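You operate a simulated robot arm through the tools that you are given. There is no shell and no other tool. Be economical: measure what you need, move in short steps, check, and stop when the job is done.

Carry out the task below with a simulated two-armed robot. There is one attempt and no reset: what you move stays moved.

JOB
Take the slim brown cartridge out of the slim clear sump; close it.
Fine: hold the sump while the screw top of the slim sump comes off and goes on; cartridge on the white drip tray, sump on the steel end plate. Set down upright: slim clear sump.

It is judged by the outcome, as a careful person would: the job done as asked, and still so three seconds after it is handed in. It fails if anything else is knocked over, pushed out of place, dropped, spilled or broken.

ROBOT AND FRAMES
Two 7-joint arms with two-finger grippers on one trunk, on a base that drives. Base frame: it is fixed to the floor where the robot stands at the start and does not move with it; the origin is under the middle of the robot, x ahead of it, y to its left, z up. Readings come in m, degrees, newtons and seconds.
The left shoulder is at the start at [0.06, 0.123, 0.995], the right one opposite. With the tool pointing down near the work surface each hand reaches from about 0.36 to 0.8 m from the robot's upright axis, wherever it stands, measured 20 degrees to its own side. Places, roughly: slim brown cartridge (4x4x16 cm) [0.6, 0, 1]; slim clear sump (7x7x12 cm) [0.6, 0, 1]; steel end plate [0.5, -0.7, 0.9]; white drip tray [0.5, 0.3, 0.9]. Payload 1.47 kg a hand.
The tool frame of a hand sits at the grasp point between the pads (the TCP): z along the fingers, y along the line on which they close. The tips reach 0.016 m beyond it. The gripper opens to 0.087 m. The gripper's body begins 0.055 m behind the TCP.
Orientation is told as [roll, pitch, yaw] about the base's x, y, z axes, in that order, counted from this pose: with the fingers straight down and closing along the base's y, the tool's x points along the base's -x, its y along +y and its z along -z.

CONTROLS
- The arms move only by the tool nudge_tool. It takes "left_targets", "right_targets" or both (then of equal length, played together; a hand with none holds still); each is a list of rows, each a list of 7 numbers: the turn, a rotation vector about the base's x, y, z in degrees, then the shift along the base's x, y, z in m, then the gripper command, from -1 (shut) to 1 (fully open), values between in proportion. In form: [[ax, ay, az, x, y, z, hand], ...]. A call has 1 to 12 rows; each row is the pose to reach, as a shift and turn from the pose commanded when the call began. Rows are played at 5 a second. More than 0.05 m and 8.6 degrees between two rows, or a gripper value outside its range, and nothing of the call is played. Where a pose cannot be reached the arm comes as near as it can. A force on the tool above 40 N (or 10 N above the force at the start of the call, whichever is more), or a blocked arm, ends the call early, and 0.2 s more pass. Each finger travels about 0.153 m/s and halts on what it meets, pressing with about 26 N; the grip force reading is that of the motor and also rises with nothing between the fingers. The clock runs only during rows and for 0.2 s after the last one: add rows that repeat a pose to give the fingers time. It gives the time, the measured TCP pose, the force on the tool (base axes), the opening and the grip force at its end, in the units of the frame above (readings bear some noise), with the torque about the TCP (base axes, N m) and any sound that the robot's microphone picked up, and new pictures: "views" is both (left out), scene, wrist or none (wrist: the cameras of the hands that moved).
- Cameras (640 x 400 px; columns grow to the right, rows downward): "scene" is now at [0.0834, -0.0299, 1.5498]; the picture's right is [-0.38, -0.92, 0.00], its down [-0.70, 0.29, -0.65] and it looks along [0.60, -0.25, -0.76] (base axes); focal length 287 px, centre (320, 200). "left" rides on the left gripper at [0.073, -0.012, -0.09] in its tool frame; the picture's right is [0.16, 0.99, 0.00], its down [-0.72, 0.12, -0.68] and it looks along [-0.67, 0.11, 0.73] (tool axes); focal length 247 px, centre (320, 200). "right" rides on the right gripper at [0.073, 0.012, -0.09] in its tool frame; the picture's right is [-0.16, 0.99, 0.00], its down [-0.72, -0.12, -0.68] and it looks along [-0.67, -0.11, 0.73] (tool axes); focal length 247 px, centre (320, 200). There is no depth. A picture from a camera that has moved, and an enlarged one, comes with that camera's place and axes in the base frame and with its lens.
- raise_lower(by): slides the trunk up (or, below 0, down) by that many m; the arms and the scene camera ride with it, the base frame stays. It gives what a move gives, with no picture.
- drive_base(legs): drives the robot by 1 to 6 legs, each [ahead, left, turn to the left] in m, m and degrees, along the robot's own axes; the way and the turn of a leg run together, so that a leg with both is an arc; at most 1.5 m and 180 degrees a leg. The arms and the cameras ride along, it lands a little off, and it stops where it bumps. It gives what a move gives, and a new picture of the scene camera.
- head_to(pan, tilt): turns the head with the scene camera to pan (to the left, within 120 degrees either way) and tilt (down, from -29 to 69), counted from straight ahead of the robot. It gives what a move gives, and a new picture of the scene camera.
- inspect(camera, box): a new picture of the part [left, top, right, bottom] of that camera's present view, enlarged. The clock stands still meanwhile.
- finish_job(): hands the job in; it is judged then, once.

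Work in short steps. Places have to be worked out from the pictures, the camera data and where the tool is seen: move nearer, look again, correct. Check each grasp and each placing, and mend what went wrong. You have 120 turns and 260 pictures in all, those below and enlarged ones among them. Open the grippers and draw the arms clear of the work before you hand the job in, unless the task says otherwise.

The tools are called after "Request:" as name(argument=value, ...) on one line, values as JSON. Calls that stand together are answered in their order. nudge_tool: Moves the arms, as the interface text tells. Its arguments: {"type":"object","properties":{"left_targets":{"type":"array"},"right_targets":{"type":"array"},"views":{"type":"string","enum":["both","scene","wrist","none"]}},"required":[]} The other tools are called the same way: raise_lower (by) slides the trunk up or down; drive_base (legs) drives the base; head_to (pan, tilt) turns the head that bears the scene camera; inspect (camera, box) takes an enlarged picture of a part of a camera's view; finish_job () hands the job in.

At the start:

```text
time_s: 0.0
left_ee_pos: [0.4485, 0.1278, 1.2067]
left_orientation: [0.0, 0.0, 0.0]
left_ft_force: [-0.6, 0.1, 0.1]
left_wrist_torque: [0.0, 0.0, 0.0]
left_finger_gap: 0.0869
left_grasp_force: 0.0
right_ee_pos: [0.3915, -0.2499, 1.2722]
right_orientation: [0.0, 0.1, 0.0]
right_ft_force: [0.9, 0.2, 0.2]
right_wrist_torque: [0.03, 0.02, -0.01]
right_finger_gap: 0.0869
right_grasp_force: 0.1
trunk travel left (down, up): [-0.15, 0.08]
robot x, y, heading: [-0.0003, 0.0023, 0.1]
head pan, tilt: [-22.5, 49.2]
```

scene: 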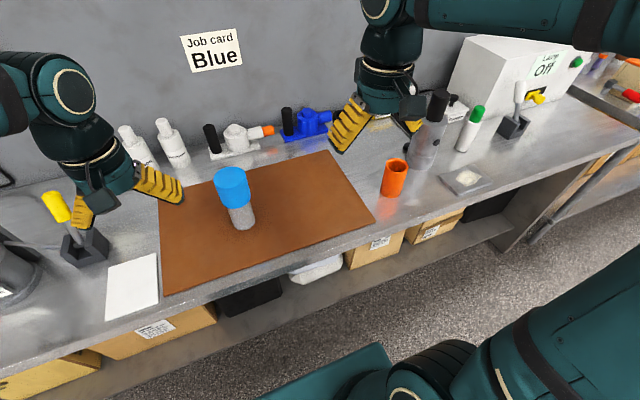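
right: 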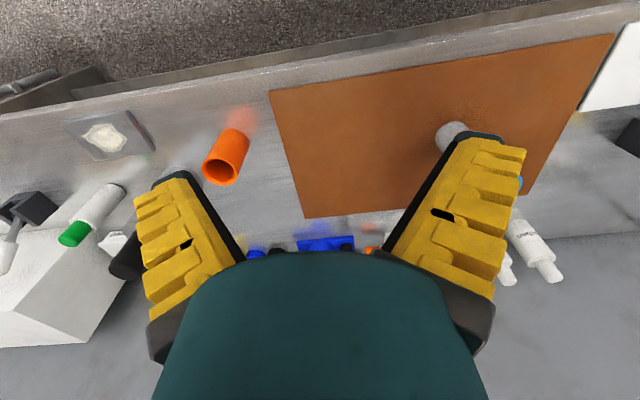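
left: 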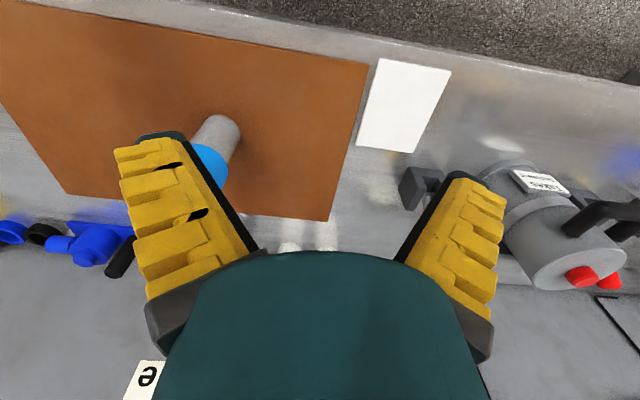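

I see the blue-capped sump on the brown mat, a white tray to the left, and some small plate at right. I enlarge the sump and the right side to identify things.

Request:
inspect(camera="scene", box=[160, 130, 320, 250])

Request:
head_to(pan=-55, tilt=40)

```text
3.33 times, centred on (240, 190) of scene
camera zoom: at [0.0834, -0.0299, 1.5498], right [-0.38, -0.92, 0.0], down [-0.7, 0.29, -0.65], along [0.6, -0.25, -0.76], focal length 957 px, centre (587, 233)
```

zoom: 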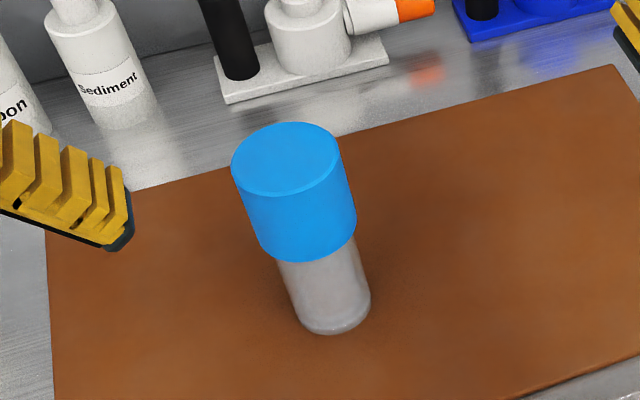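

```text
time_s: 1.0
left_ee_pos: [0.4484, 0.1277, 1.2064]
left_orientation: [0.0, 0.0, -0.1]
left_ft_force: [1.0, 0.3, 0.9]
left_wrist_torque: [0.0, -0.02, 0.01]
left_finger_gap: 0.0871
left_grasp_force: 0.1
right_ee_pos: [0.3914, -0.2512, 1.2717]
right_orientation: [-0.1, 0.0, 0.0]
right_ft_force: [0.3, 0.5, 0.1]
right_wrist_torque: [-0.01, -0.01, -0.04]
right_finger_gap: 0.087
right_grasp_force: 0.1
trunk travel left (down, up): [-0.15, 0.08]
robot x, y, heading: [0.0011, -0.0002, -0.5]
head pan, tilt: [-55.0, 40.0]
camera scene: at [0.0604, -0.0697, 1.5629], right [-0.82, -0.57, 0.0], down [-0.37, 0.53, -0.77], along [0.44, -0.63, -0.64], focal length 287 px, centre (320, 200)
```

scene: 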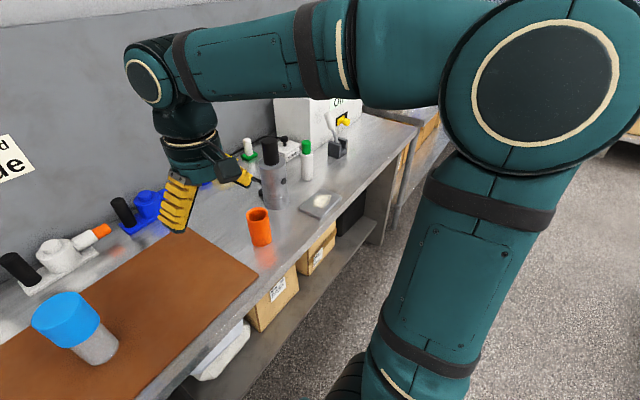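

The small plate at about [0.49,-0.68] seems to be the end plate but has something on it. I enlarge it.

Request:
inspect(camera="scene", box=[240, 130, 360, 250])

Request:
inspect(camera="right", box=[0, 80, 280, 280])

Request:
head_to(pan=10, tilt=45)

```text
3.33 times, centred on (300, 190) of scene
camera zoom: at [0.0604, -0.0697, 1.5629], right [-0.82, -0.57, 0.0], down [-0.37, 0.53, -0.77], along [0.44, -0.63, -0.64], focal length 957 px, centre (387, 233)
```

zoom: 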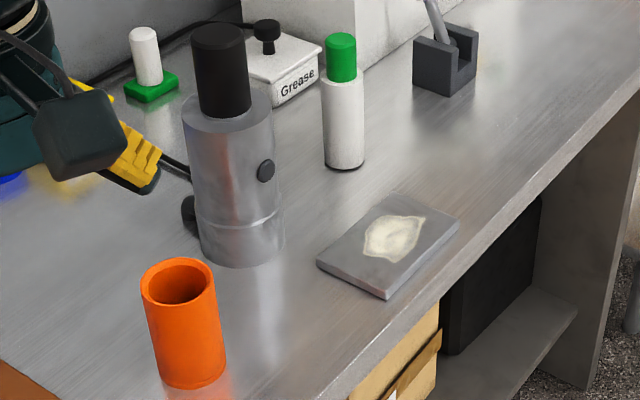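

```text
2.00 times, centred on (140, 180) of right
camera zoom: at [0.3185, -0.2392, 1.3607], right [0.16, 0.99, 0.0], down [0.72, -0.12, 0.68], along [0.67, -0.11, -0.73], focal length 494 px, centre (680, 240)
```

zoom: 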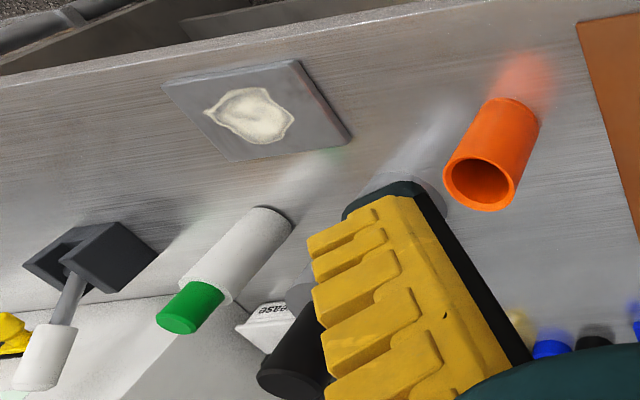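

```text
time_s: 2.3
left_ee_pos: [0.4464, 0.1268, 1.2076]
left_orientation: [0.1, 0.0, 0.0]
left_ft_force: [-0.5, 0.6, -0.3]
left_wrist_torque: [0.02, -0.01, 0.02]
left_finger_gap: 0.087
left_grasp_force: 0.1
right_ee_pos: [0.3911, -0.2513, 1.2723]
right_orientation: [0.0, 0.0, 0.0]
right_ft_force: [0.0, 0.9, 0.2]
right_wrist_torque: [0.01, -0.04, 0.01]
right_finger_gap: 0.0871
right_grasp_force: 0.1
trunk travel left (down, up): [-0.15, 0.08]
robot x, y, heading: [-0.0011, 0.0014, 0.0]
head pan, tilt: [10.0, 45.0]
camera scene: at [0.0917, 0.014, 1.5557], right [0.17, -0.98, 0.0], down [-0.7, -0.12, -0.71], along [0.7, 0.12, -0.71], focal length 287 px, centre (320, 200)
```

scene: 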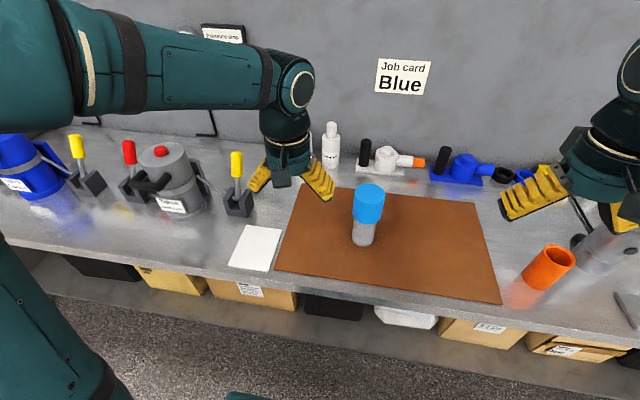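

The sump sits at about [0.585, -0.018], on a table near z 0.91, and its cap top is near 1.10. The right hand will hold the body tilted forward from the front, and the left will work the cap from above. I bring the right hand tilted to a waypoint and move the left hand aside.

Request:
nudge_tool(right_targets=[[0, -7, 0, 0, 0.02, -0.015, 1], [0, -14, 0, 0, 0.04, -0.03, 1], [0, -21, 0, 0, 0.06, -0.045, 1], [0, -28, 0, 0, 0.08, -0.06, 1], [0, -35, 0, 0, 0.1, -0.08, 1], [0, -42, 0, 0, 0.12, -0.1, 1], [0, -49, 0, 0, 0.14, -0.12, 1], [0, -55, 0, 0, 0.16, -0.14, 1], [0, -55, 0, 0, 0.16, -0.14, 1]], left_targets=[[0, 0, 0, 0, 0.03, 0, 1], [0, 0, 0, 0, 0.06, 0, 1], [0, 0, 0, 0, 0.09, 0, 1], [0, 0, 0, 0, 0.12, 0, 1], [0, 0, 0, 0, 0.12, 0, 1], [0, 0, 0, 0, 0.12, 0, 1], [0, 0, 0, 0, 0.12, 0, 1], [0, 0, 0, 0, 0.12, 0, 1], [0, 0, 0, 0, 0.12, 0, 1]])

```text
time_s: 4.3
left_ee_pos: [0.4473, 0.2457, 1.2078]
left_orientation: [0.2, -0.1, 0.1]
left_ft_force: [-0.5, -0.3, -0.1]
left_wrist_torque: [0.0, -0.02, 0.02]
left_finger_gap: 0.0868
left_grasp_force: 0.0
right_ee_pos: [0.4359, -0.0653, 1.1568]
right_orientation: [0.1, -55.1, 0.0]
right_ft_force: [0.3, -0.3, -0.1]
right_wrist_torque: [0.01, -0.02, 0.03]
right_finger_gap: 0.0868
right_grasp_force: 0.1
right hand out of reach, approached as far as the arm can: row 6, 7, 8, 9
trunk travel left (down, up): [-0.15, 0.08]
robot x, y, heading: [-0.0028, -0.0002, 0.2]
head pan, tilt: [10.0, 45.0]
camera scene: at [0.0902, 0.0135, 1.5558], right [0.17, -0.98, 0.0], down [-0.7, -0.12, -0.71], along [0.7, 0.12, -0.71], focal length 287 px, centre (320, 200)
camera right: at [0.3218, -0.0541, 1.1473], right [0.09, 0.99, 0.13], down [-0.14, -0.12, 0.98], along [0.99, -0.11, 0.13], focal length 247 px, centre (320, 200)
camera left: at [0.3731, 0.2356, 1.2974], right [-0.16, 0.99, 0.0], down [0.72, 0.12, 0.68], along [0.67, 0.11, -0.73], focal length 247 px, centre (320, 200)
```

scene: 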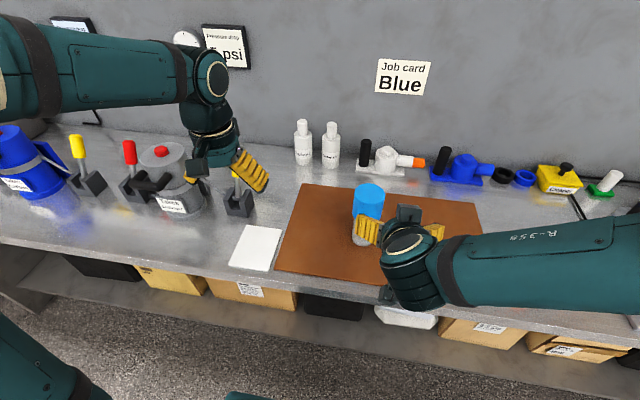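
right: 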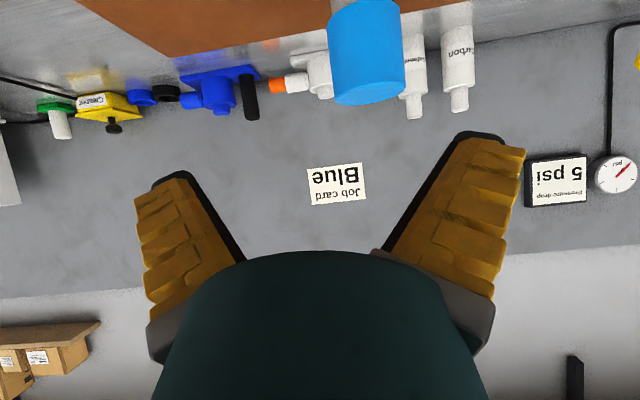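
left: 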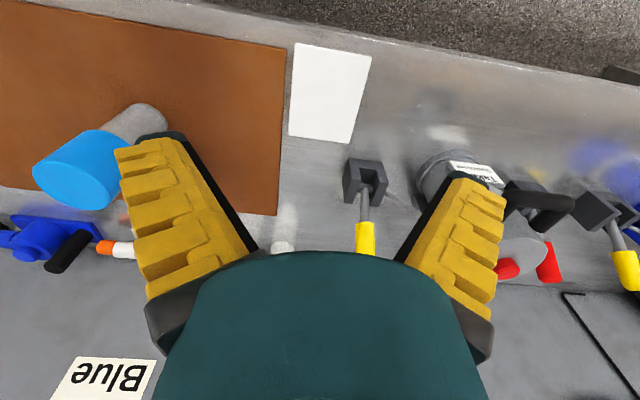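

The right arm is tilted, at (0.436,-0.065,1.157); several views agree on the sump at about (0.588,-0.018). I move to a pre-grasp point 10 cm back along the finger axis.

Request:
nudge_tool(right_targets=[[0, 0, 0, 0.02, 0.012, -0.034, 1], [0, 0, 0, 0.035, 0.024, -0.068, 1], [0, 0, 0, 0.05, 0.036, -0.102, 1], [0, 0, 0, 0.07, 0.047, -0.137, 1], [0, 0, 0, 0.07, 0.047, -0.137, 1]])

```text
time_s: 5.5
left_ee_pos: [0.4471, 0.2473, 1.207]
left_orientation: [0.0, 0.0, 0.0]
left_ft_force: [0.2, 0.4, -0.2]
left_wrist_torque: [-0.02, -0.02, 0.04]
left_finger_gap: 0.0868
left_grasp_force: 0.1
right_ee_pos: [0.5102, -0.0186, 1.0187]
right_orientation: [0.0, -55.0, 0.0]
right_ft_force: [0.6, -0.8, -0.9]
right_wrist_torque: [0.0, 0.01, 0.02]
right_finger_gap: 0.0869
right_grasp_force: 0.1
trunk travel left (down, up): [-0.15, 0.08]
robot x, y, heading: [-0.002, -0.0002, 0.1]
head pan, tilt: [10.0, 45.0]
camera scene: at [0.0908, 0.0139, 1.5558], right [0.17, -0.98, 0.0], down [-0.7, -0.12, -0.71], along [0.7, 0.12, -0.71], focal length 287 px, centre (320, 200)
camera right: at [0.394, -0.0067, 1.0109], right [0.09, 0.99, 0.13], down [-0.14, -0.12, 0.98], along [0.99, -0.11, 0.13], focal length 247 px, centre (320, 200)
```

scene: 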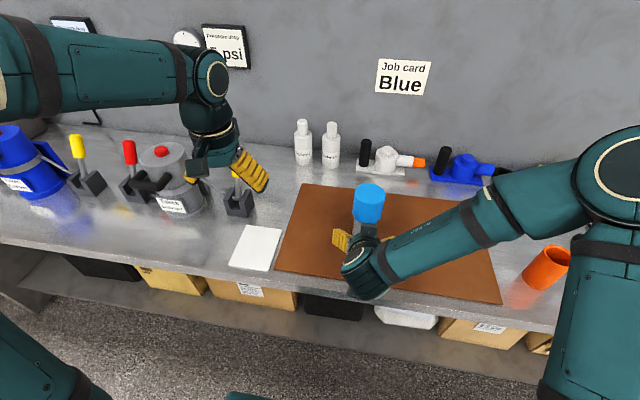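
right: 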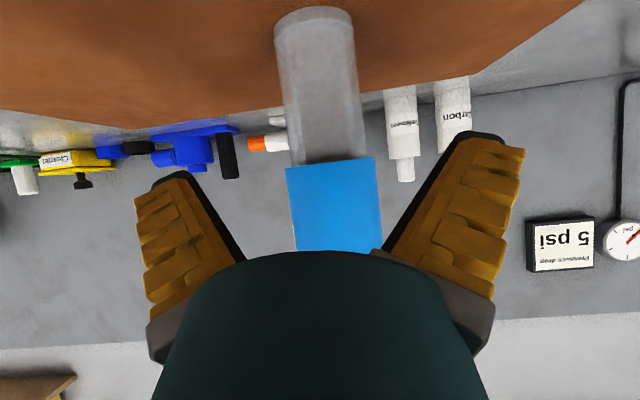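

The body sits centered between the open fingers (cap bottom ≈ z 1.008). I advance along the axis to the body at z≈0.955.

Request:
nudge_tool(right_targets=[[0, 0, 0, 0.026, 0, -0.021, 1], [0, 0, 0, 0.052, 0, -0.042, 1], [0, 0, 0, 0.078, 0, -0.064, 1], [0, 0, 0, 0.078, 0, -0.064, 1]])

```text
time_s: 6.5
left_ee_pos: [0.4464, 0.2473, 1.2075]
left_orientation: [-0.1, 0.0, 0.0]
left_ft_force: [0.5, -0.9, 0.1]
left_wrist_torque: [0.01, -0.02, 0.01]
left_finger_gap: 0.0868
left_grasp_force: 0.0
right_ee_pos: [0.5858, -0.0175, 0.9546]
right_orientation: [0.0, -55.0, 0.0]
right_ft_force: [-0.7, 0.4, -0.2]
right_wrist_torque: [0.0, -0.08, 0.01]
right_finger_gap: 0.0869
right_grasp_force: 0.1
trunk travel left (down, up): [-0.15, 0.08]
robot x, y, heading: [-0.0029, -0.0009, -0.3]
head pan, tilt: [10.0, 45.0]
camera scene: at [0.091, 0.0141, 1.5557], right [0.17, -0.98, 0.0], down [-0.7, -0.12, -0.71], along [0.7, 0.12, -0.71], focal length 287 px, centre (320, 200)
camera right: at [0.4711, -0.0067, 0.9464], right [0.09, 0.99, 0.13], down [-0.14, -0.12, 0.98], along [0.99, -0.11, 0.13], focal length 247 px, centre (320, 200)
```

scene: 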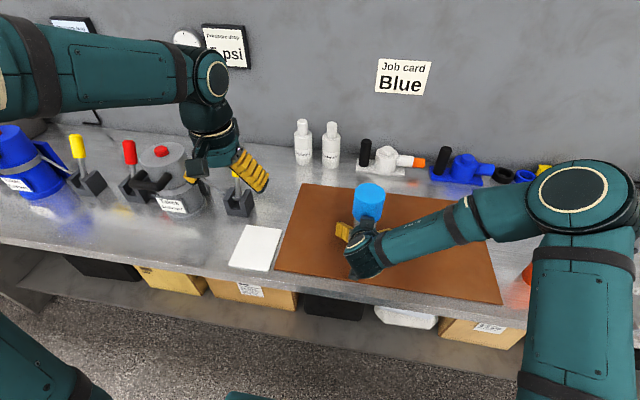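
right: 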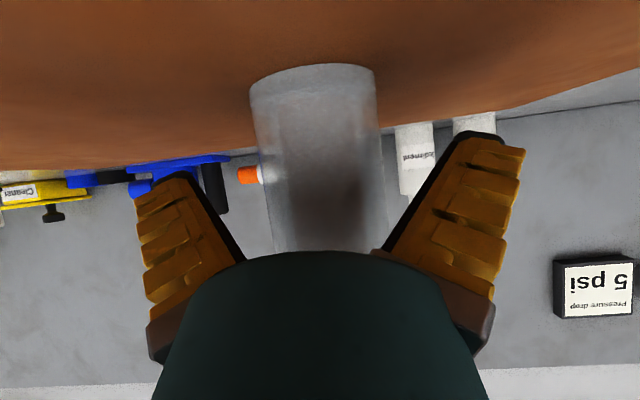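

The body is between the fingers, with the brown cartridge visible through it. I close the right gripper.

Request:
nudge_tool(right_targets=[[0, 0, 0, 0, 0, 0, 0.4], [0, 0, 0, 0, 0, 0, 0], [0, 0, 0, 0, 0, 0, -0.5], [0, 0, 0, 0, 0, 0, -1], [0, 0, 0, 0, 0, 0, -1]])

Request:
inspect(camera="scene", box=[310, 160, 430, 280])

```text
time_s: 7.7
left_ee_pos: [0.4482, 0.2471, 1.2072]
left_orientation: [0.0, -0.1, 0.1]
left_ft_force: [0.7, 0.4, 0.9]
left_wrist_torque: [0.02, 0.0, -0.03]
left_finger_gap: 0.087
left_grasp_force: 0.2
right_ee_pos: [0.5872, -0.0184, 0.9546]
right_orientation: [0.1, -54.9, -0.1]
right_ft_force: [-0.3, 0.5, -1.2]
right_wrist_torque: [0.0, 0.0, 0.0]
right_finger_gap: 0.052
right_grasp_force: 25.7
trunk travel left (down, up): [-0.15, 0.08]
robot x, y, heading: [0.0008, -0.0014, -0.1]
head pan, tilt: [10.0, 45.0]
camera scene: at [0.0919, 0.014, 1.5556], right [0.17, -0.98, 0.0], down [-0.7, -0.12, -0.71], along [0.7, 0.12, -0.71], focal length 287 px, centre (320, 200)
camera right: at [0.4714, -0.0067, 0.9463], right [0.09, 0.99, 0.13], down [-0.14, -0.12, 0.98], along [0.99, -0.11, 0.13], focal length 247 px, centre (320, 200)
```

scene: 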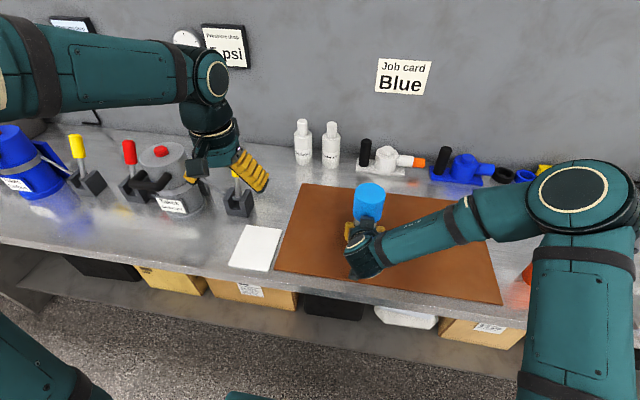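
right: 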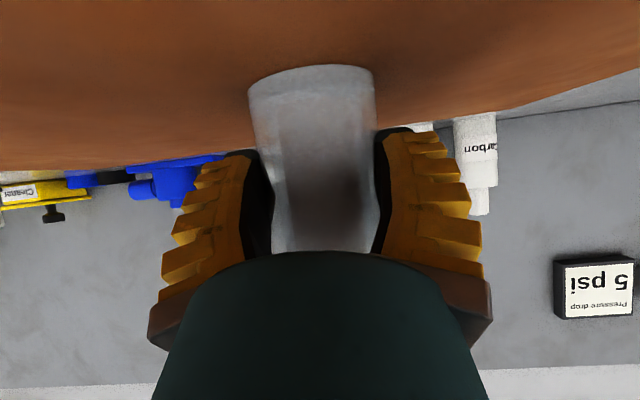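

```text
3.33 times, centred on (370, 220) of scene
camera zoom: at [0.0919, 0.014, 1.5556], right [0.17, -0.98, 0.0], down [-0.7, -0.12, -0.71], along [0.7, 0.12, -0.71], focal length 957 px, centre (153, 133)
```

zoom: 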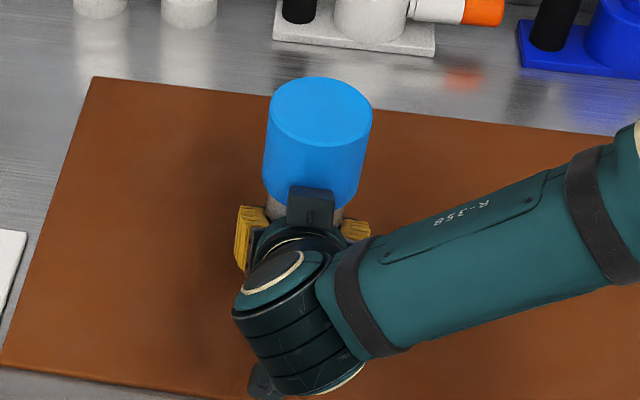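

The right hand holds the body (gap 0.052, force 26 N); the cap spans z 1.008–1.095 at (0.588,-0.019). I bring the left hand above it, yawed -60° so there is unscrewing range.

Request:
nudge_tool(left_targets=[[0, 0, -7.5, 0.0176, -0.033, 0, 1], [0, 0, -15, 0.035, -0.066, 0, 1], [0, 0, -22.5, 0.053, -0.1, 0, 1], [0, 0, -30, 0.07, -0.133, 0, 1], [0, 0, -37.5, 0.088, -0.166, 0, 1], [0, 0, -45, 0.106, -0.2, 0, 1], [0, 0, -52.5, 0.123, -0.233, 0, 1], [0, 0, -60, 0.141, -0.266, 0, 1], [0, 0, -60, 0.141, -0.266, 0, 1]])

```text
time_s: 9.7
left_ee_pos: [0.5882, -0.0182, 1.2073]
left_orientation: [0.0, 0.1, -60.2]
left_ft_force: [-0.5, 1.0, 0.6]
left_wrist_torque: [-0.03, 0.0, 0.01]
left_finger_gap: 0.0871
left_grasp_force: 0.1
right_ee_pos: [0.5856, -0.0175, 0.9551]
right_orientation: [0.0, -55.1, 0.1]
right_ft_force: [0.1, 0.2, -1.7]
right_wrist_torque: [0.01, 0.05, 0.01]
right_finger_gap: 0.0522
right_grasp_force: 26.4
trunk travel left (down, up): [-0.15, 0.08]
robot x, y, heading: [0.0003, -0.002, 0.0]
head pan, tilt: [10.0, 45.0]
camera scene: at [0.0916, 0.0147, 1.5557], right [0.17, -0.98, 0.0], down [-0.7, -0.12, -0.71], along [0.7, 0.12, -0.71], focal length 287 px, centre (320, 200)
camera left: at [0.541, 0.0393, 1.2967], right [0.78, 0.63, 0.0], down [0.46, -0.57, 0.68], along [0.43, -0.53, -0.73], focal length 247 px, centre (320, 200)
```

scene: 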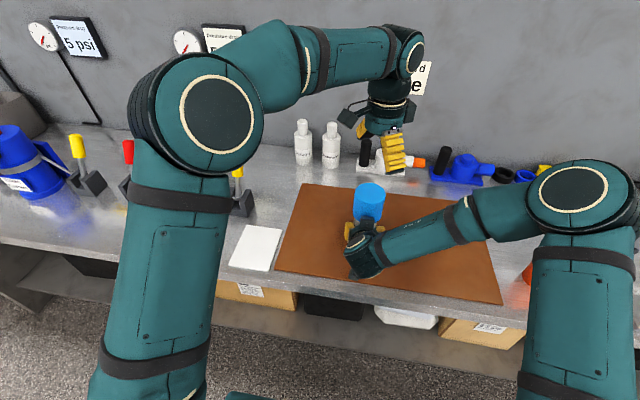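
left: 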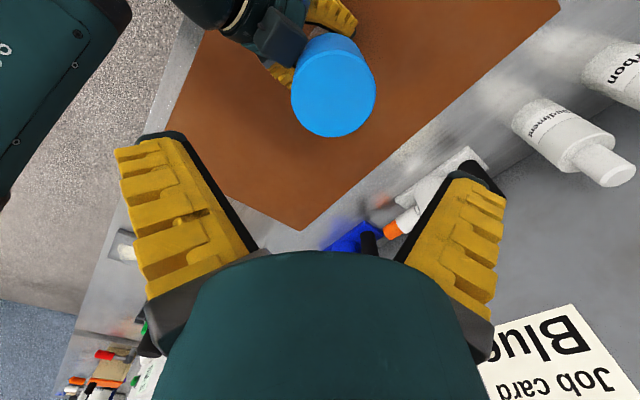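

The cap looks close to centred under the tool; I zoom in to refine before descending.

Request:
inspect(camera="left", box=[240, 0, 440, 150])

```text
2.67 times, centred on (340, 75) of left
camera zoom: at [0.541, 0.0393, 1.2967], right [0.78, 0.63, 0.0], down [0.46, -0.57, 0.68], along [0.43, -0.53, -0.73], focal length 659 px, centre (267, 533)
```

zoom: 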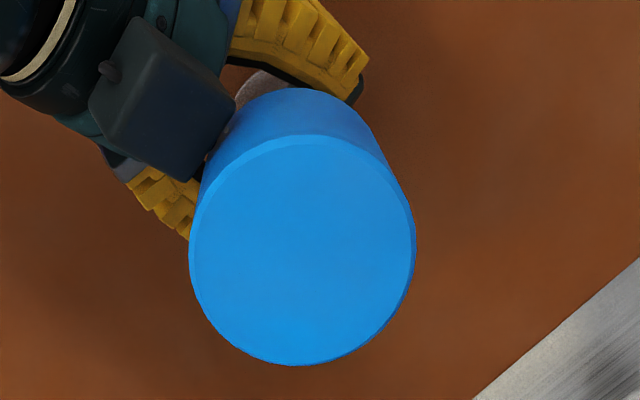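

The cap centre is estimated at (0.592,-0.015). I descend in stages with open fingers, watching force.

Request:
nudge_tool(left_targets=[[0, 0, 0, 0.004, 0.003, -0.04, 1], [0, 0, 0, 0.004, 0.003, -0.08, 1], [0, 0, 0, 0.004, 0.003, -0.11, 1], [0, 0, 0, 0.004, 0.003, -0.138, 1], [0, 0, 0, 0.004, 0.003, -0.138, 1]])

```text
time_s: 10.9
left_ee_pos: [0.5919, -0.0155, 1.0688]
left_orientation: [0.0, 0.0, -60.1]
left_ft_force: [0.3, 0.2, -0.1]
left_wrist_torque: [0.01, -0.01, -0.01]
left_finger_gap: 0.0871
left_grasp_force: 0.0
right_ee_pos: [0.5862, -0.0171, 0.9552]
right_orientation: [0.0, -55.0, 0.0]
right_ft_force: [0.2, 0.5, -0.8]
right_wrist_torque: [0.0, 0.02, 0.03]
right_finger_gap: 0.052
right_grasp_force: 26.0
trunk travel left (down, up): [-0.15, 0.08]
robot x, y, heading: [-0.0018, 0.0012, -0.0]
head pan, tilt: [10.0, 45.0]
camera scene: at [0.0918, 0.0141, 1.5557], right [0.17, -0.98, 0.0], down [-0.7, -0.12, -0.71], along [0.7, 0.12, -0.71], focal length 287 px, centre (320, 200)
camera left: at [0.5451, 0.0426, 1.1584], right [0.78, 0.63, 0.0], down [0.46, -0.57, 0.68], along [0.43, -0.53, -0.73], focal length 247 px, centre (320, 200)
```

scene: 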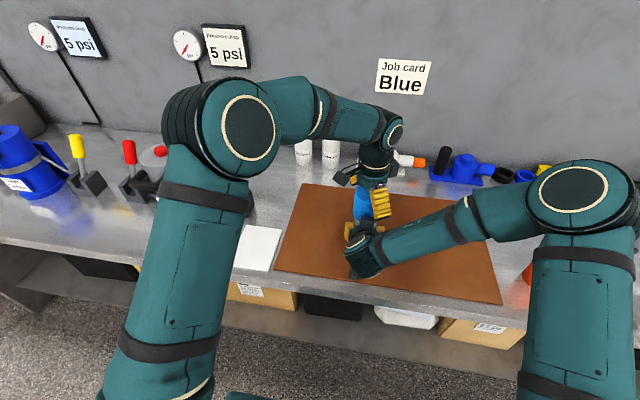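
left: 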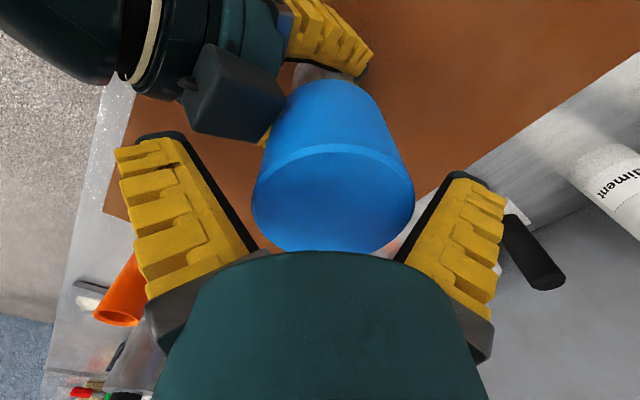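

The cap is nearly centred (about 3 mm off along the closing line). I shift slightly and close.

Request:
nudge_tool(left_targets=[[0, 0, 0, 0.003, 0.002, 0, 0.8], [0, 0, 0, 0.003, 0.002, 0, 0.6], [0, 0, 0, 0.003, 0.002, 0, 0.4], [0, 0, 0, 0.003, 0.002, 0, 0], [0, 0, 0, 0.003, 0.002, 0, -1], [0, 0, 0, 0.003, 0.002, 0, -1]], views="wrist")

```text
time_s: 12.3
left_ee_pos: [0.5954, -0.0116, 1.0685]
left_orientation: [0.0, 0.1, -59.8]
left_ft_force: [17.4, 5.2, -2.3]
left_wrist_torque: [-0.13, 0.02, 0.12]
left_finger_gap: 0.0708
left_grasp_force: 25.8
right_ee_pos: [0.5851, -0.0184, 0.9554]
right_orientation: [0.0, -55.0, 0.1]
right_ft_force: [-18.1, -4.9, -0.4]
right_wrist_torque: [0.76, -2.1, -0.06]
right_finger_gap: 0.052
right_grasp_force: 26.2
trunk travel left (down, up): [-0.15, 0.08]
robot x, y, heading: [-0.0005, 0.0037, -0.1]
head pan, tilt: [10.0, 45.0]
camera left: at [0.5486, 0.0451, 1.1586], right [0.78, 0.63, 0.0], down [0.46, -0.57, 0.68], along [0.43, -0.53, -0.73], focal length 247 px, centre (320, 200)
```

left: 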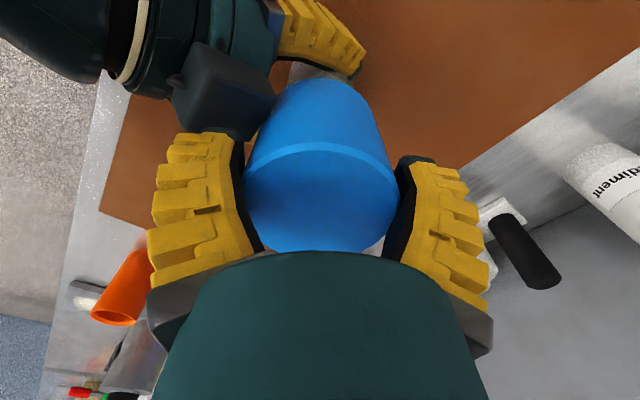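

Gripped (gap 0.071) but with 17 N side load pushing the tool to +x. I shift the left hand a few mm to relieve it.

Request:
nudge_tool(left_targets=[[0, 0, 0, 0.002, 0.001, 0, -1], [0, 0, 0, 0.002, 0.001, 0, -1]], views="none")

```text
time_s: 12.9
left_ee_pos: [0.5967, -0.0128, 1.0702]
left_orientation: [-0.1, 0.1, -60.1]
left_ft_force: [5.6, 2.8, 0.9]
left_wrist_torque: [0.09, -0.07, 0.07]
left_finger_gap: 0.0709
left_grasp_force: 26.3
right_ee_pos: [0.5865, -0.0184, 0.9548]
right_orientation: [0.1, -55.1, 0.1]
right_ft_force: [-6.6, -2.5, -1.3]
right_wrist_torque: [0.28, -0.69, -0.09]
right_finger_gap: 0.052
right_grasp_force: 25.5
trunk travel left (down, up): [-0.15, 0.08]
robot x, y, heading: [0.0015, -0.0011, -0.1]
head pan, tilt: [10.0, 45.0]
```

Load is down to 6 N, about 1 mm more. I take that out and rotate counter-clockwise 40° to start unscrewing.

Request:
nudge_tool(left_targets=[[0, 0, 0, 0.001, 0.0005, 0, -1], [0, 0, 8, 0.001, 0.0005, 0, -1], [0, 0, 16, 0.001, 0.0005, 0, -1], [0, 0, 24, 0.001, 0.0005, 0, -1], [0, 0, 32, 0.001, 0.0005, 0, -1], [0, 0, 40, 0.001, 0.0005, 0, -1]], views="wrist")

```text
time_s: 14.3
left_ee_pos: [0.5975, -0.0144, 1.0694]
left_orientation: [-0.1, -0.1, -19.9]
left_ft_force: [-10.4, -5.6, 8.6]
left_wrist_torque: [-0.02, 0.27, -0.08]
left_finger_gap: 0.0719
left_grasp_force: 26.5
right_ee_pos: [0.5868, -0.0192, 0.9573]
right_orientation: [0.0, -55.1, 0.0]
right_ft_force: [14.2, 3.5, -1.6]
right_wrist_torque: [-0.58, 0.3, 0.03]
right_finger_gap: 0.0516
right_grasp_force: 25.8
trunk travel left (down, up): [-0.15, 0.08]
robot x, y, heading: [0.0006, -0.0003, 0.1]
head pan, tilt: [10.0, 45.0]
camera left: at [0.5247, 0.0011, 1.1592], right [0.19, 0.98, 0.0], down [0.72, -0.14, 0.68], along [0.67, -0.13, -0.73], focal length 247 px, centre (320, 200)
```

left: 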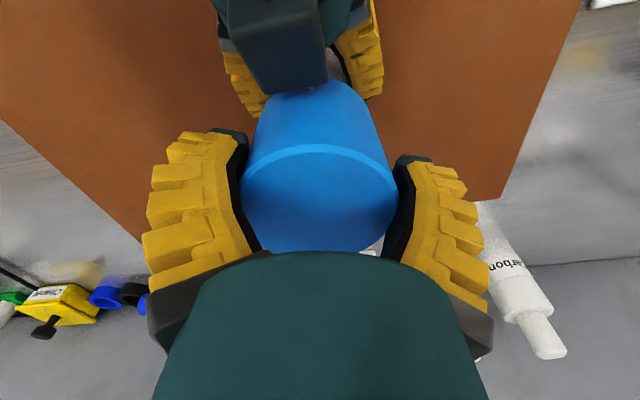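

The cap seems to be turning, pushing up on the tool (8.6 N), as a thread would. I continue to turn 40° while rising a little and trimming the side load.

Request:
nudge_tool(left_targets=[[0, 0, 0, -0.0015, -0.0008, 0.001, -1], [0, 0, 8, -0.0015, -0.0008, 0.0014, -1], [0, 0, 16, -0.0015, -0.0008, 0.0018, -1], [0, 0, 24, -0.0015, -0.0008, 0.0022, -1], [0, 0, 32, -0.0015, -0.0008, 0.0026, -1], [0, 0, 40, -0.0015, -0.0008, 0.003, -1]], views="wrist")

```text
time_s: 15.7
left_ee_pos: [0.5948, -0.0135, 1.0712]
left_orientation: [0.0, 0.0, 19.9]
left_ft_force: [-3.4, -9.2, 1.6]
left_wrist_torque: [-0.45, 0.13, -0.21]
left_finger_gap: 0.0711
left_grasp_force: 26.1
right_ee_pos: [0.5847, -0.0176, 0.9556]
right_orientation: [0.1, -55.0, -0.1]
right_ft_force: [3.6, 6.5, 4.7]
right_wrist_torque: [-0.53, 0.08, 0.17]
right_finger_gap: 0.0521
right_grasp_force: 25.8
trunk travel left (down, up): [-0.15, 0.08]
robot x, y, heading: [-0.0024, 0.0019, 0.1]
head pan, tilt: [10.0, 45.0]
camera left: at [0.5307, -0.0499, 1.1615], right [-0.49, 0.87, 0.0], down [0.64, 0.36, 0.68], along [0.59, 0.33, -0.73], focal length 247 px, centre (320, 200)
```

left: 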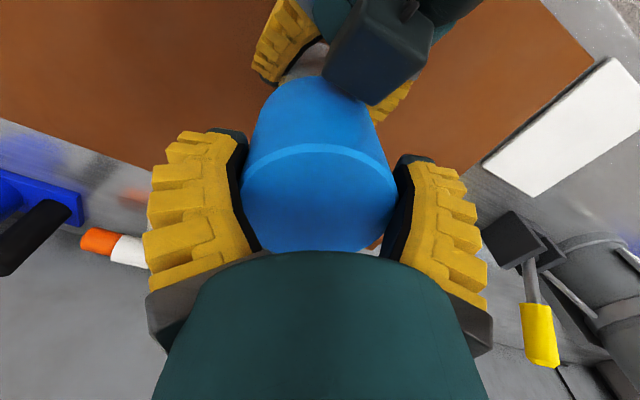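

Forces remain small. I continue another 40° with 2 mm rise and a small y trim.

Request:
nudge_tool(left_targets=[[0, 0, 8, -0.0005, -0.001, 0.0004, -1], [0, 0, 16, -0.0005, -0.0014, 0.0008, -1], [0, 0, 24, -0.0005, -0.0014, 0.0012, -1], [0, 0, 32, -0.0005, -0.0014, 0.0016, -1], [0, 0, 40, -0.0005, -0.0014, 0.002, -1]], views="both")

Request:
inspect(camera="scene", box=[310, 150, 430, 270])

```text
time_s: 16.9
left_ee_pos: [0.5966, -0.0134, 1.0747]
left_orientation: [0.0, 0.0, 60.2]
left_ft_force: [1.4, -6.8, -0.6]
left_wrist_torque: [-0.31, 0.0, -0.09]
left_finger_gap: 0.0712
left_grasp_force: 25.9
right_ee_pos: [0.5868, -0.0176, 0.9558]
right_orientation: [0.1, -55.1, 0.0]
right_ft_force: [-1.4, 9.4, 3.1]
right_wrist_torque: [-0.2, -0.2, 0.26]
right_finger_gap: 0.0521
right_grasp_force: 26.0
trunk travel left (down, up): [-0.15, 0.08]
robot x, y, heading: [-0.0012, 0.0018, -0.2]
head pan, tilt: [10.0, 45.0]
camera scene: at [0.0913, 0.0144, 1.5557], right [0.17, -0.98, 0.0], down [-0.7, -0.12, -0.71], along [0.7, 0.12, -0.71], focal length 287 px, centre (320, 200)
camera left: at [0.5694, -0.082, 1.1635], right [-0.94, 0.35, 0.0], down [0.26, 0.69, 0.68], along [0.24, 0.64, -0.73], focal length 247 px, centre (320, 200)
```

scene: 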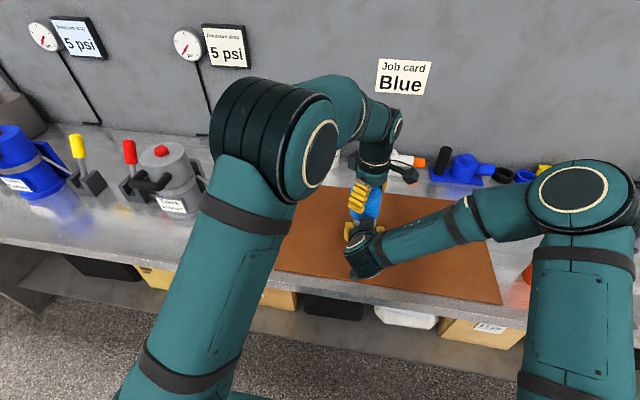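
left: 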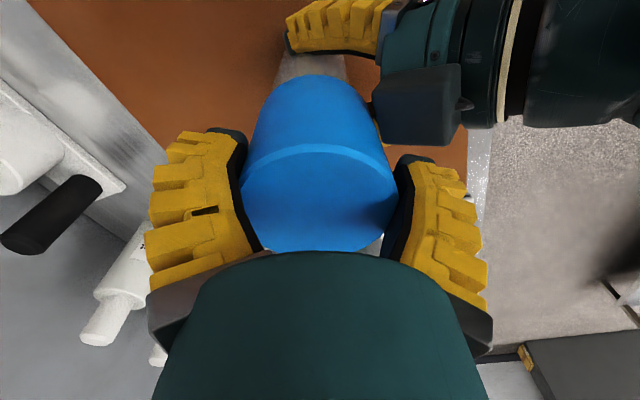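

```text
3.33 times, centred on (370, 210) of scene
camera zoom: at [0.0913, 0.0144, 1.5557], right [0.17, -0.98, 0.0], down [-0.7, -0.12, -0.71], along [0.7, 0.12, -0.71], focal length 957 px, centre (153, 167)
```

zoom: 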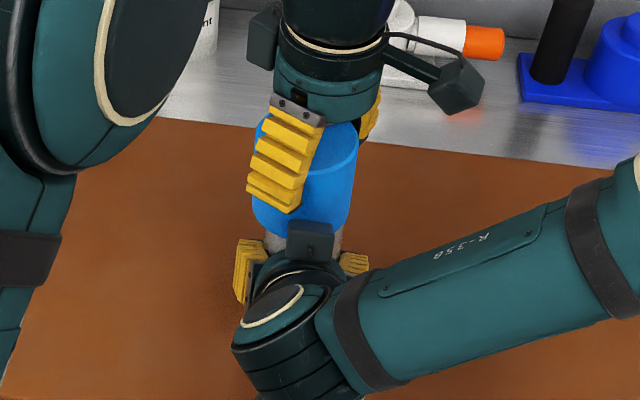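

After 120° and 5 mm of rise there's almost no axial force. I test whether the cap is free by lifting a further 4 mm.

Request:
nudge_tool(left_targets=[[0, 0, 0, 0, -0.001, 0.002, -1], [0, 0, 0, 0, -0.001, 0.004, -1], [0, 0, 0, 0, -0.001, 0.004, -1]], views="wrist")

```text
time_s: 17.7
left_ee_pos: [0.5959, -0.0153, 1.0777]
left_orientation: [0.1, -0.2, 60.1]
left_ft_force: [4.0, 1.2, -2.2]
left_wrist_torque: [0.06, -0.18, -0.05]
left_finger_gap: 0.0707
left_grasp_force: 25.8
right_ee_pos: [0.5862, -0.0193, 0.9545]
right_orientation: [0.0, -55.0, 0.1]
right_ft_force: [-3.8, 2.5, 3.6]
right_wrist_torque: [0.33, -0.35, 0.18]
right_finger_gap: 0.0518
right_grasp_force: 25.9
trunk travel left (down, up): [-0.15, 0.08]
robot x, y, heading: [0.0014, 0.0021, 0.1]
head pan, tilt: [10.0, 45.0]
camera left: at [0.5692, -0.0831, 1.1674], right [-0.93, 0.36, 0.0], down [0.26, 0.68, 0.68], along [0.24, 0.64, -0.73], focal length 247 px, centre (320, 200)
```

left: 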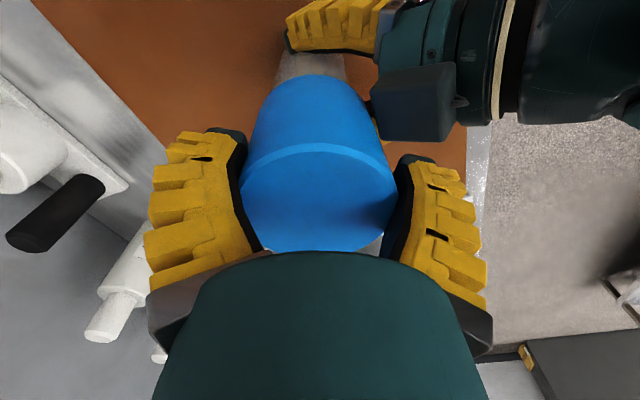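

The cap follows the hand with just −2 N. I lift 15 mm more to see if it comes off.

Request:
nudge_tool(left_targets=[[0, 0, 0, 0, 0, 0.005, -1], [0, 0, 0, 0, 0, 0.01, -1], [0, 0, 0, 0, 0, 0.015, -1], [0, 0, 0, 0, 0, 0.015, -1]], views="wrist")

Request:
inspect(camera="right", box=[160, 0, 480, 270])

```text
time_s: 18.7
left_ee_pos: [0.596, -0.0157, 1.0927]
left_orientation: [0.1, 0.0, 60.0]
left_ft_force: [1.5, -0.2, -0.8]
left_wrist_torque: [-0.01, -0.13, 0.0]
left_finger_gap: 0.0708
left_grasp_force: 26.2
right_ee_pos: [0.5861, -0.018, 0.9552]
right_orientation: [0.0, -55.0, 0.1]
right_ft_force: [-2.9, 1.2, 2.1]
right_wrist_torque: [0.05, -0.25, 0.02]
right_finger_gap: 0.0518
right_grasp_force: 26.4
trunk travel left (down, up): [-0.15, 0.08]
robot x, y, heading: [-0.0005, 0.0009, 0.0]
head pan, tilt: [10.0, 45.0]
camera left: at [0.5688, -0.0841, 1.1829], right [-0.93, 0.36, 0.0], down [0.26, 0.68, 0.68], along [0.24, 0.64, -0.73], focal length 247 px, centre (320, 200)
```

left: 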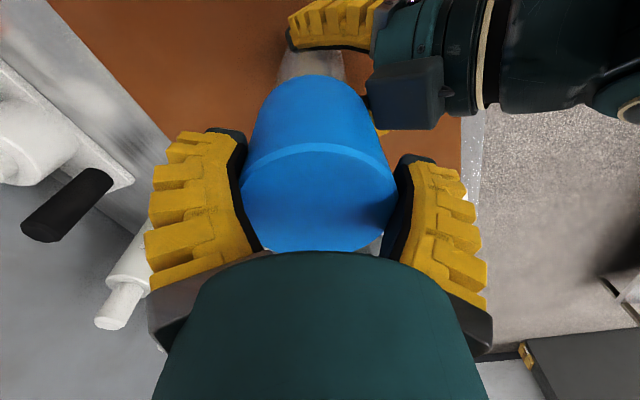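

```text
1.48 times, centred on (320, 135) of right
camera zoom: at [0.4712, -0.0069, 0.9464], right [0.09, 0.99, 0.13], down [-0.14, -0.12, 0.98], along [0.99, -0.11, 0.13], focal length 366 px, centre (320, 296)
```

zoom: 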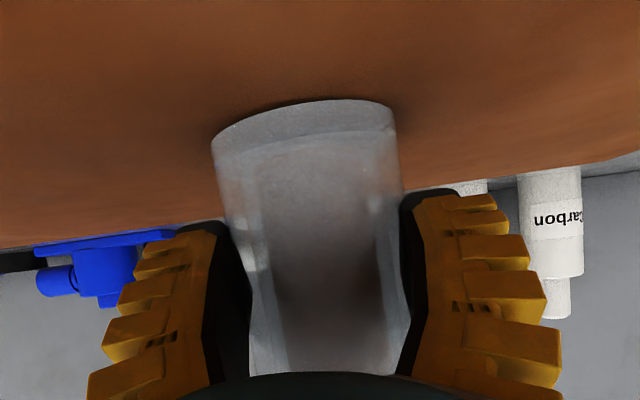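

The cap is free and the sump stayed put. I raise it 11 cm to clear the 16 cm cartridge and look.

Request:
nudge_tool(left_targets=[[0, 0, 0, 0, 0, 0.025, -1], [0, 0, 0, 0, 0, 0.05, -1], [0, 0, 0, 0, 0, 0.08, -1], [0, 0, 0, 0, 0, 0.11, -1], [0, 0, 0, 0, 0, 0.11, -1]])

Request:
inspect(camera="scene", box=[300, 110, 430, 260])

```text
time_s: 19.9
left_ee_pos: [0.5951, -0.0172, 1.2017]
left_orientation: [0.0, -0.1, 60.0]
left_ft_force: [-0.2, -0.2, -0.3]
left_wrist_torque: [-0.02, -0.01, 0.02]
left_finger_gap: 0.0707
left_grasp_force: 25.8
right_ee_pos: [0.5867, -0.0185, 0.9551]
right_orientation: [0.0, -55.0, 0.0]
right_ft_force: [-0.9, -1.2, -0.2]
right_wrist_torque: [0.01, -0.02, -0.01]
right_finger_gap: 0.0518
right_grasp_force: 26.1
trunk travel left (down, up): [-0.15, 0.08]
robot x, y, heading: [0.0022, -0.0005, 0.1]
head pan, tilt: [10.0, 45.0]
camera scene: at [0.0916, 0.0138, 1.5557], right [0.17, -0.98, 0.0], down [-0.7, -0.12, -0.71], along [0.7, 0.12, -0.71], focal length 287 px, centre (320, 200)
camera left: at [0.5691, -0.0842, 1.2926], right [-0.93, 0.36, 0.0], down [0.26, 0.68, 0.68], along [0.24, 0.64, -0.73], focal length 247 px, centre (320, 200)
```

scene: 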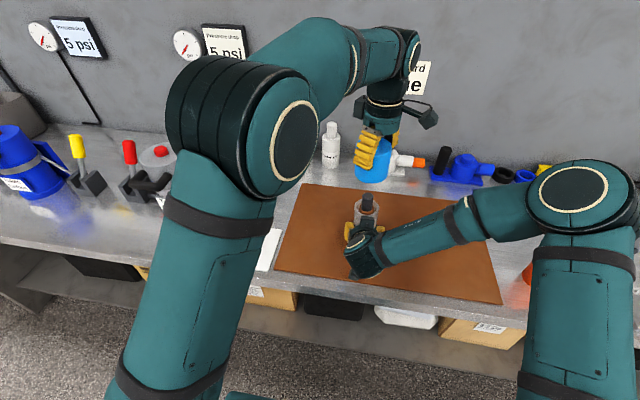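
left: 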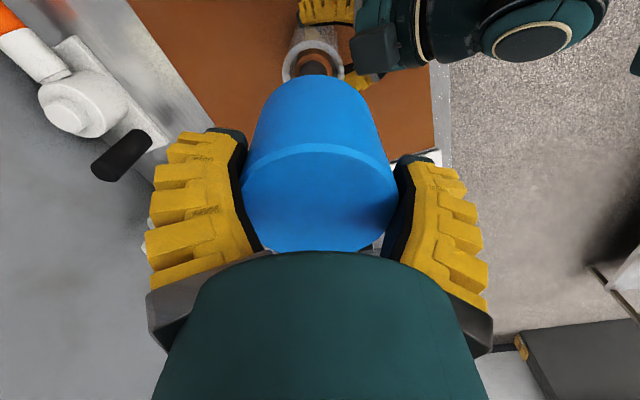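

```text
2.67 times, centred on (365, 185) of scene
camera zoom: at [0.0916, 0.0138, 1.5557], right [0.17, -0.98, 0.0], down [-0.7, -0.12, -0.71], along [0.7, 0.12, -0.71], focal length 765 px, centre (200, 240)
```

zoom: 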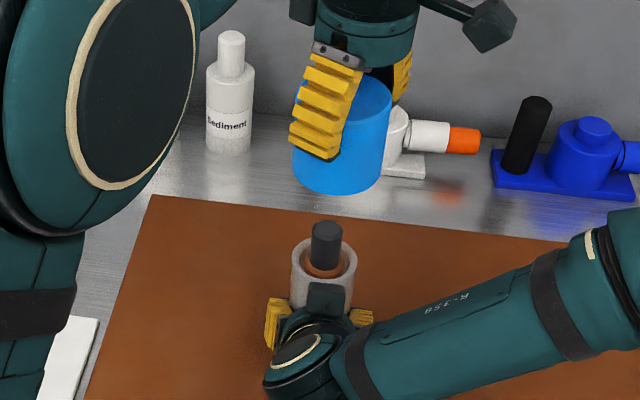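

The cartridge with its dark knob stands in the open sump. I carry the cap to a free spot on the mat at (0.64, 0.10) and lower it near the surface.

Request:
nudge_tool(left_targets=[[0, 0, 0, 0.015, 0.04, 0, -1], [0, 0, 0, 0.03, 0.08, 0, -1], [0, 0, 0, 0.045, 0.117, 0, -1], [0, 0, 0, 0.045, 0.117, -0.05, -1], [0, 0, 0, 0.045, 0.117, -0.1, -1], [0, 0, 0, 0.045, 0.117, -0.15, -1], [0, 0, 0, 0.045, 0.117, -0.19, -1], [0, 0, 0, 0.045, 0.117, -0.215, -1], [0, 0, 0, 0.045, 0.117, -0.215, -1]])

```text
time_s: 21.9
left_ee_pos: [0.6418, 0.1029, 0.9869]
left_orientation: [0.0, 0.0, 60.0]
left_ft_force: [-0.1, -0.3, -0.1]
left_wrist_torque: [-0.02, -0.01, -0.01]
left_finger_gap: 0.0709
left_grasp_force: 26.0
right_ee_pos: [0.5867, -0.0185, 0.9564]
right_orientation: [0.0, -55.0, 0.0]
right_ft_force: [-0.4, -0.4, -0.4]
right_wrist_torque: [0.03, 0.02, 0.0]
right_finger_gap: 0.0519
right_grasp_force: 26.2
trunk travel left (down, up): [-0.15, 0.08]
robot x, y, heading: [0.0028, 0.003, 0.4]
head pan, tilt: [10.0, 45.0]
camera scene: at [0.0918, 0.0141, 1.5557], right [0.17, -0.98, 0.0], down [-0.7, -0.12, -0.71], along [0.7, 0.12, -0.71], focal length 287 px, centre (320, 200)
camera left: at [0.6146, 0.033, 1.0767], right [-0.93, 0.36, 0.0], down [0.26, 0.68, 0.68], along [0.24, 0.64, -0.73], focal length 247 px, centre (320, 200)
```

scene: 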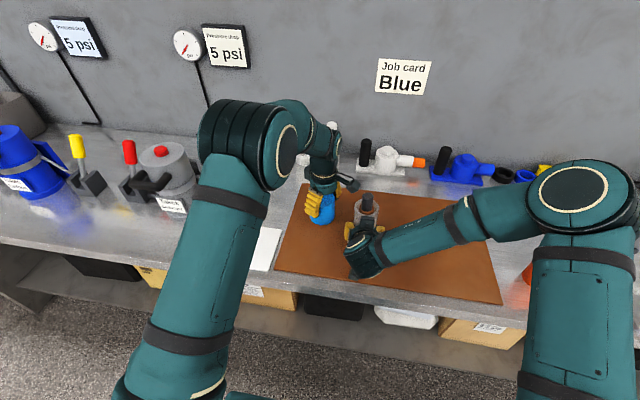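
left: 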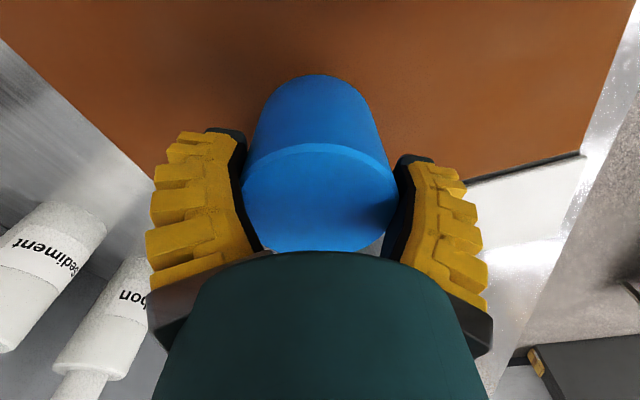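

I lower in 2 mm steps until the cap makes contact with the mat.

Request:
nudge_tool(left_targets=[[0, 0, 0, 0, 0, -0.004, -1], [0, 0, 0, 0, 0, -0.007, -1], [0, 0, 0, 0, 0, -0.009, -1], [0, 0, 0, 0, 0, -0.011, -1], [0, 0, 0, 0, 0, -0.013, -1], [0, 0, 0, 0, 0, -0.015, -1]], views="none")

```text
time_s: 23.3
left_ee_pos: [0.6413, 0.1017, 0.973]
left_orientation: [0.0, 0.0, 60.0]
left_ft_force: [-0.2, -0.5, -0.5]
left_wrist_torque: [-0.01, 0.01, -0.02]
left_finger_gap: 0.071
left_grasp_force: 26.3
right_ee_pos: [0.5859, -0.0175, 0.9536]
right_orientation: [-0.1, -55.0, 0.0]
right_ft_force: [0.2, -0.7, -0.6]
right_wrist_torque: [0.0, 0.04, -0.01]
right_finger_gap: 0.0517
right_grasp_force: 26.4
trunk travel left (down, up): [-0.15, 0.08]
robot x, y, heading: [-0.0047, 0.001, 0.2]
head pan, tilt: [10.0, 45.0]
```

No contact yet; I go on down.

Request:
nudge_tool(left_targets=[[0, 0, 0, 0, 0, -0.002, -1], [0, 0, 0, 0, 0, -0.004, -1], [0, 0, 0, 0, 0, -0.006, -1], [0, 0, 0, 0, 0, -0.008, -1], [0, 0, 0, 0, 0, -0.01, -1]], views="wrist")

```text
time_s: 24.5
left_ee_pos: [0.641, 0.1, 0.9649]
left_orientation: [-0.3, -0.1, 59.9]
left_ft_force: [2.0, -4.3, 17.7]
left_wrist_torque: [0.44, -0.13, -0.1]
left_finger_gap: 0.0736
left_grasp_force: 26.3
right_ee_pos: [0.5862, -0.0185, 0.9559]
right_orientation: [0.0, -55.0, 0.0]
right_ft_force: [-1.3, 0.0, 0.1]
right_wrist_torque: [-0.01, 0.03, 0.02]
right_finger_gap: 0.0518
right_grasp_force: 25.7
trunk travel left (down, up): [-0.15, 0.08]
robot x, y, heading: [-0.0032, -0.0035, 0.1]
head pan, tilt: [10.0, 45.0]
camera left: at [0.6138, 0.0314, 1.0543], right [-0.93, 0.36, 0.0], down [0.26, 0.68, 0.68], along [0.25, 0.63, -0.73], focal length 247 px, centre (320, 200)
```

left: 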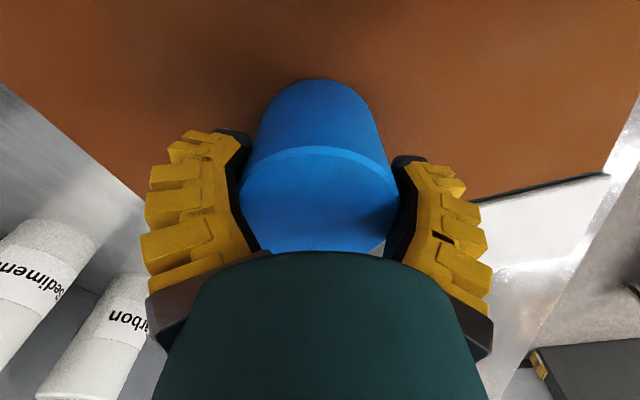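

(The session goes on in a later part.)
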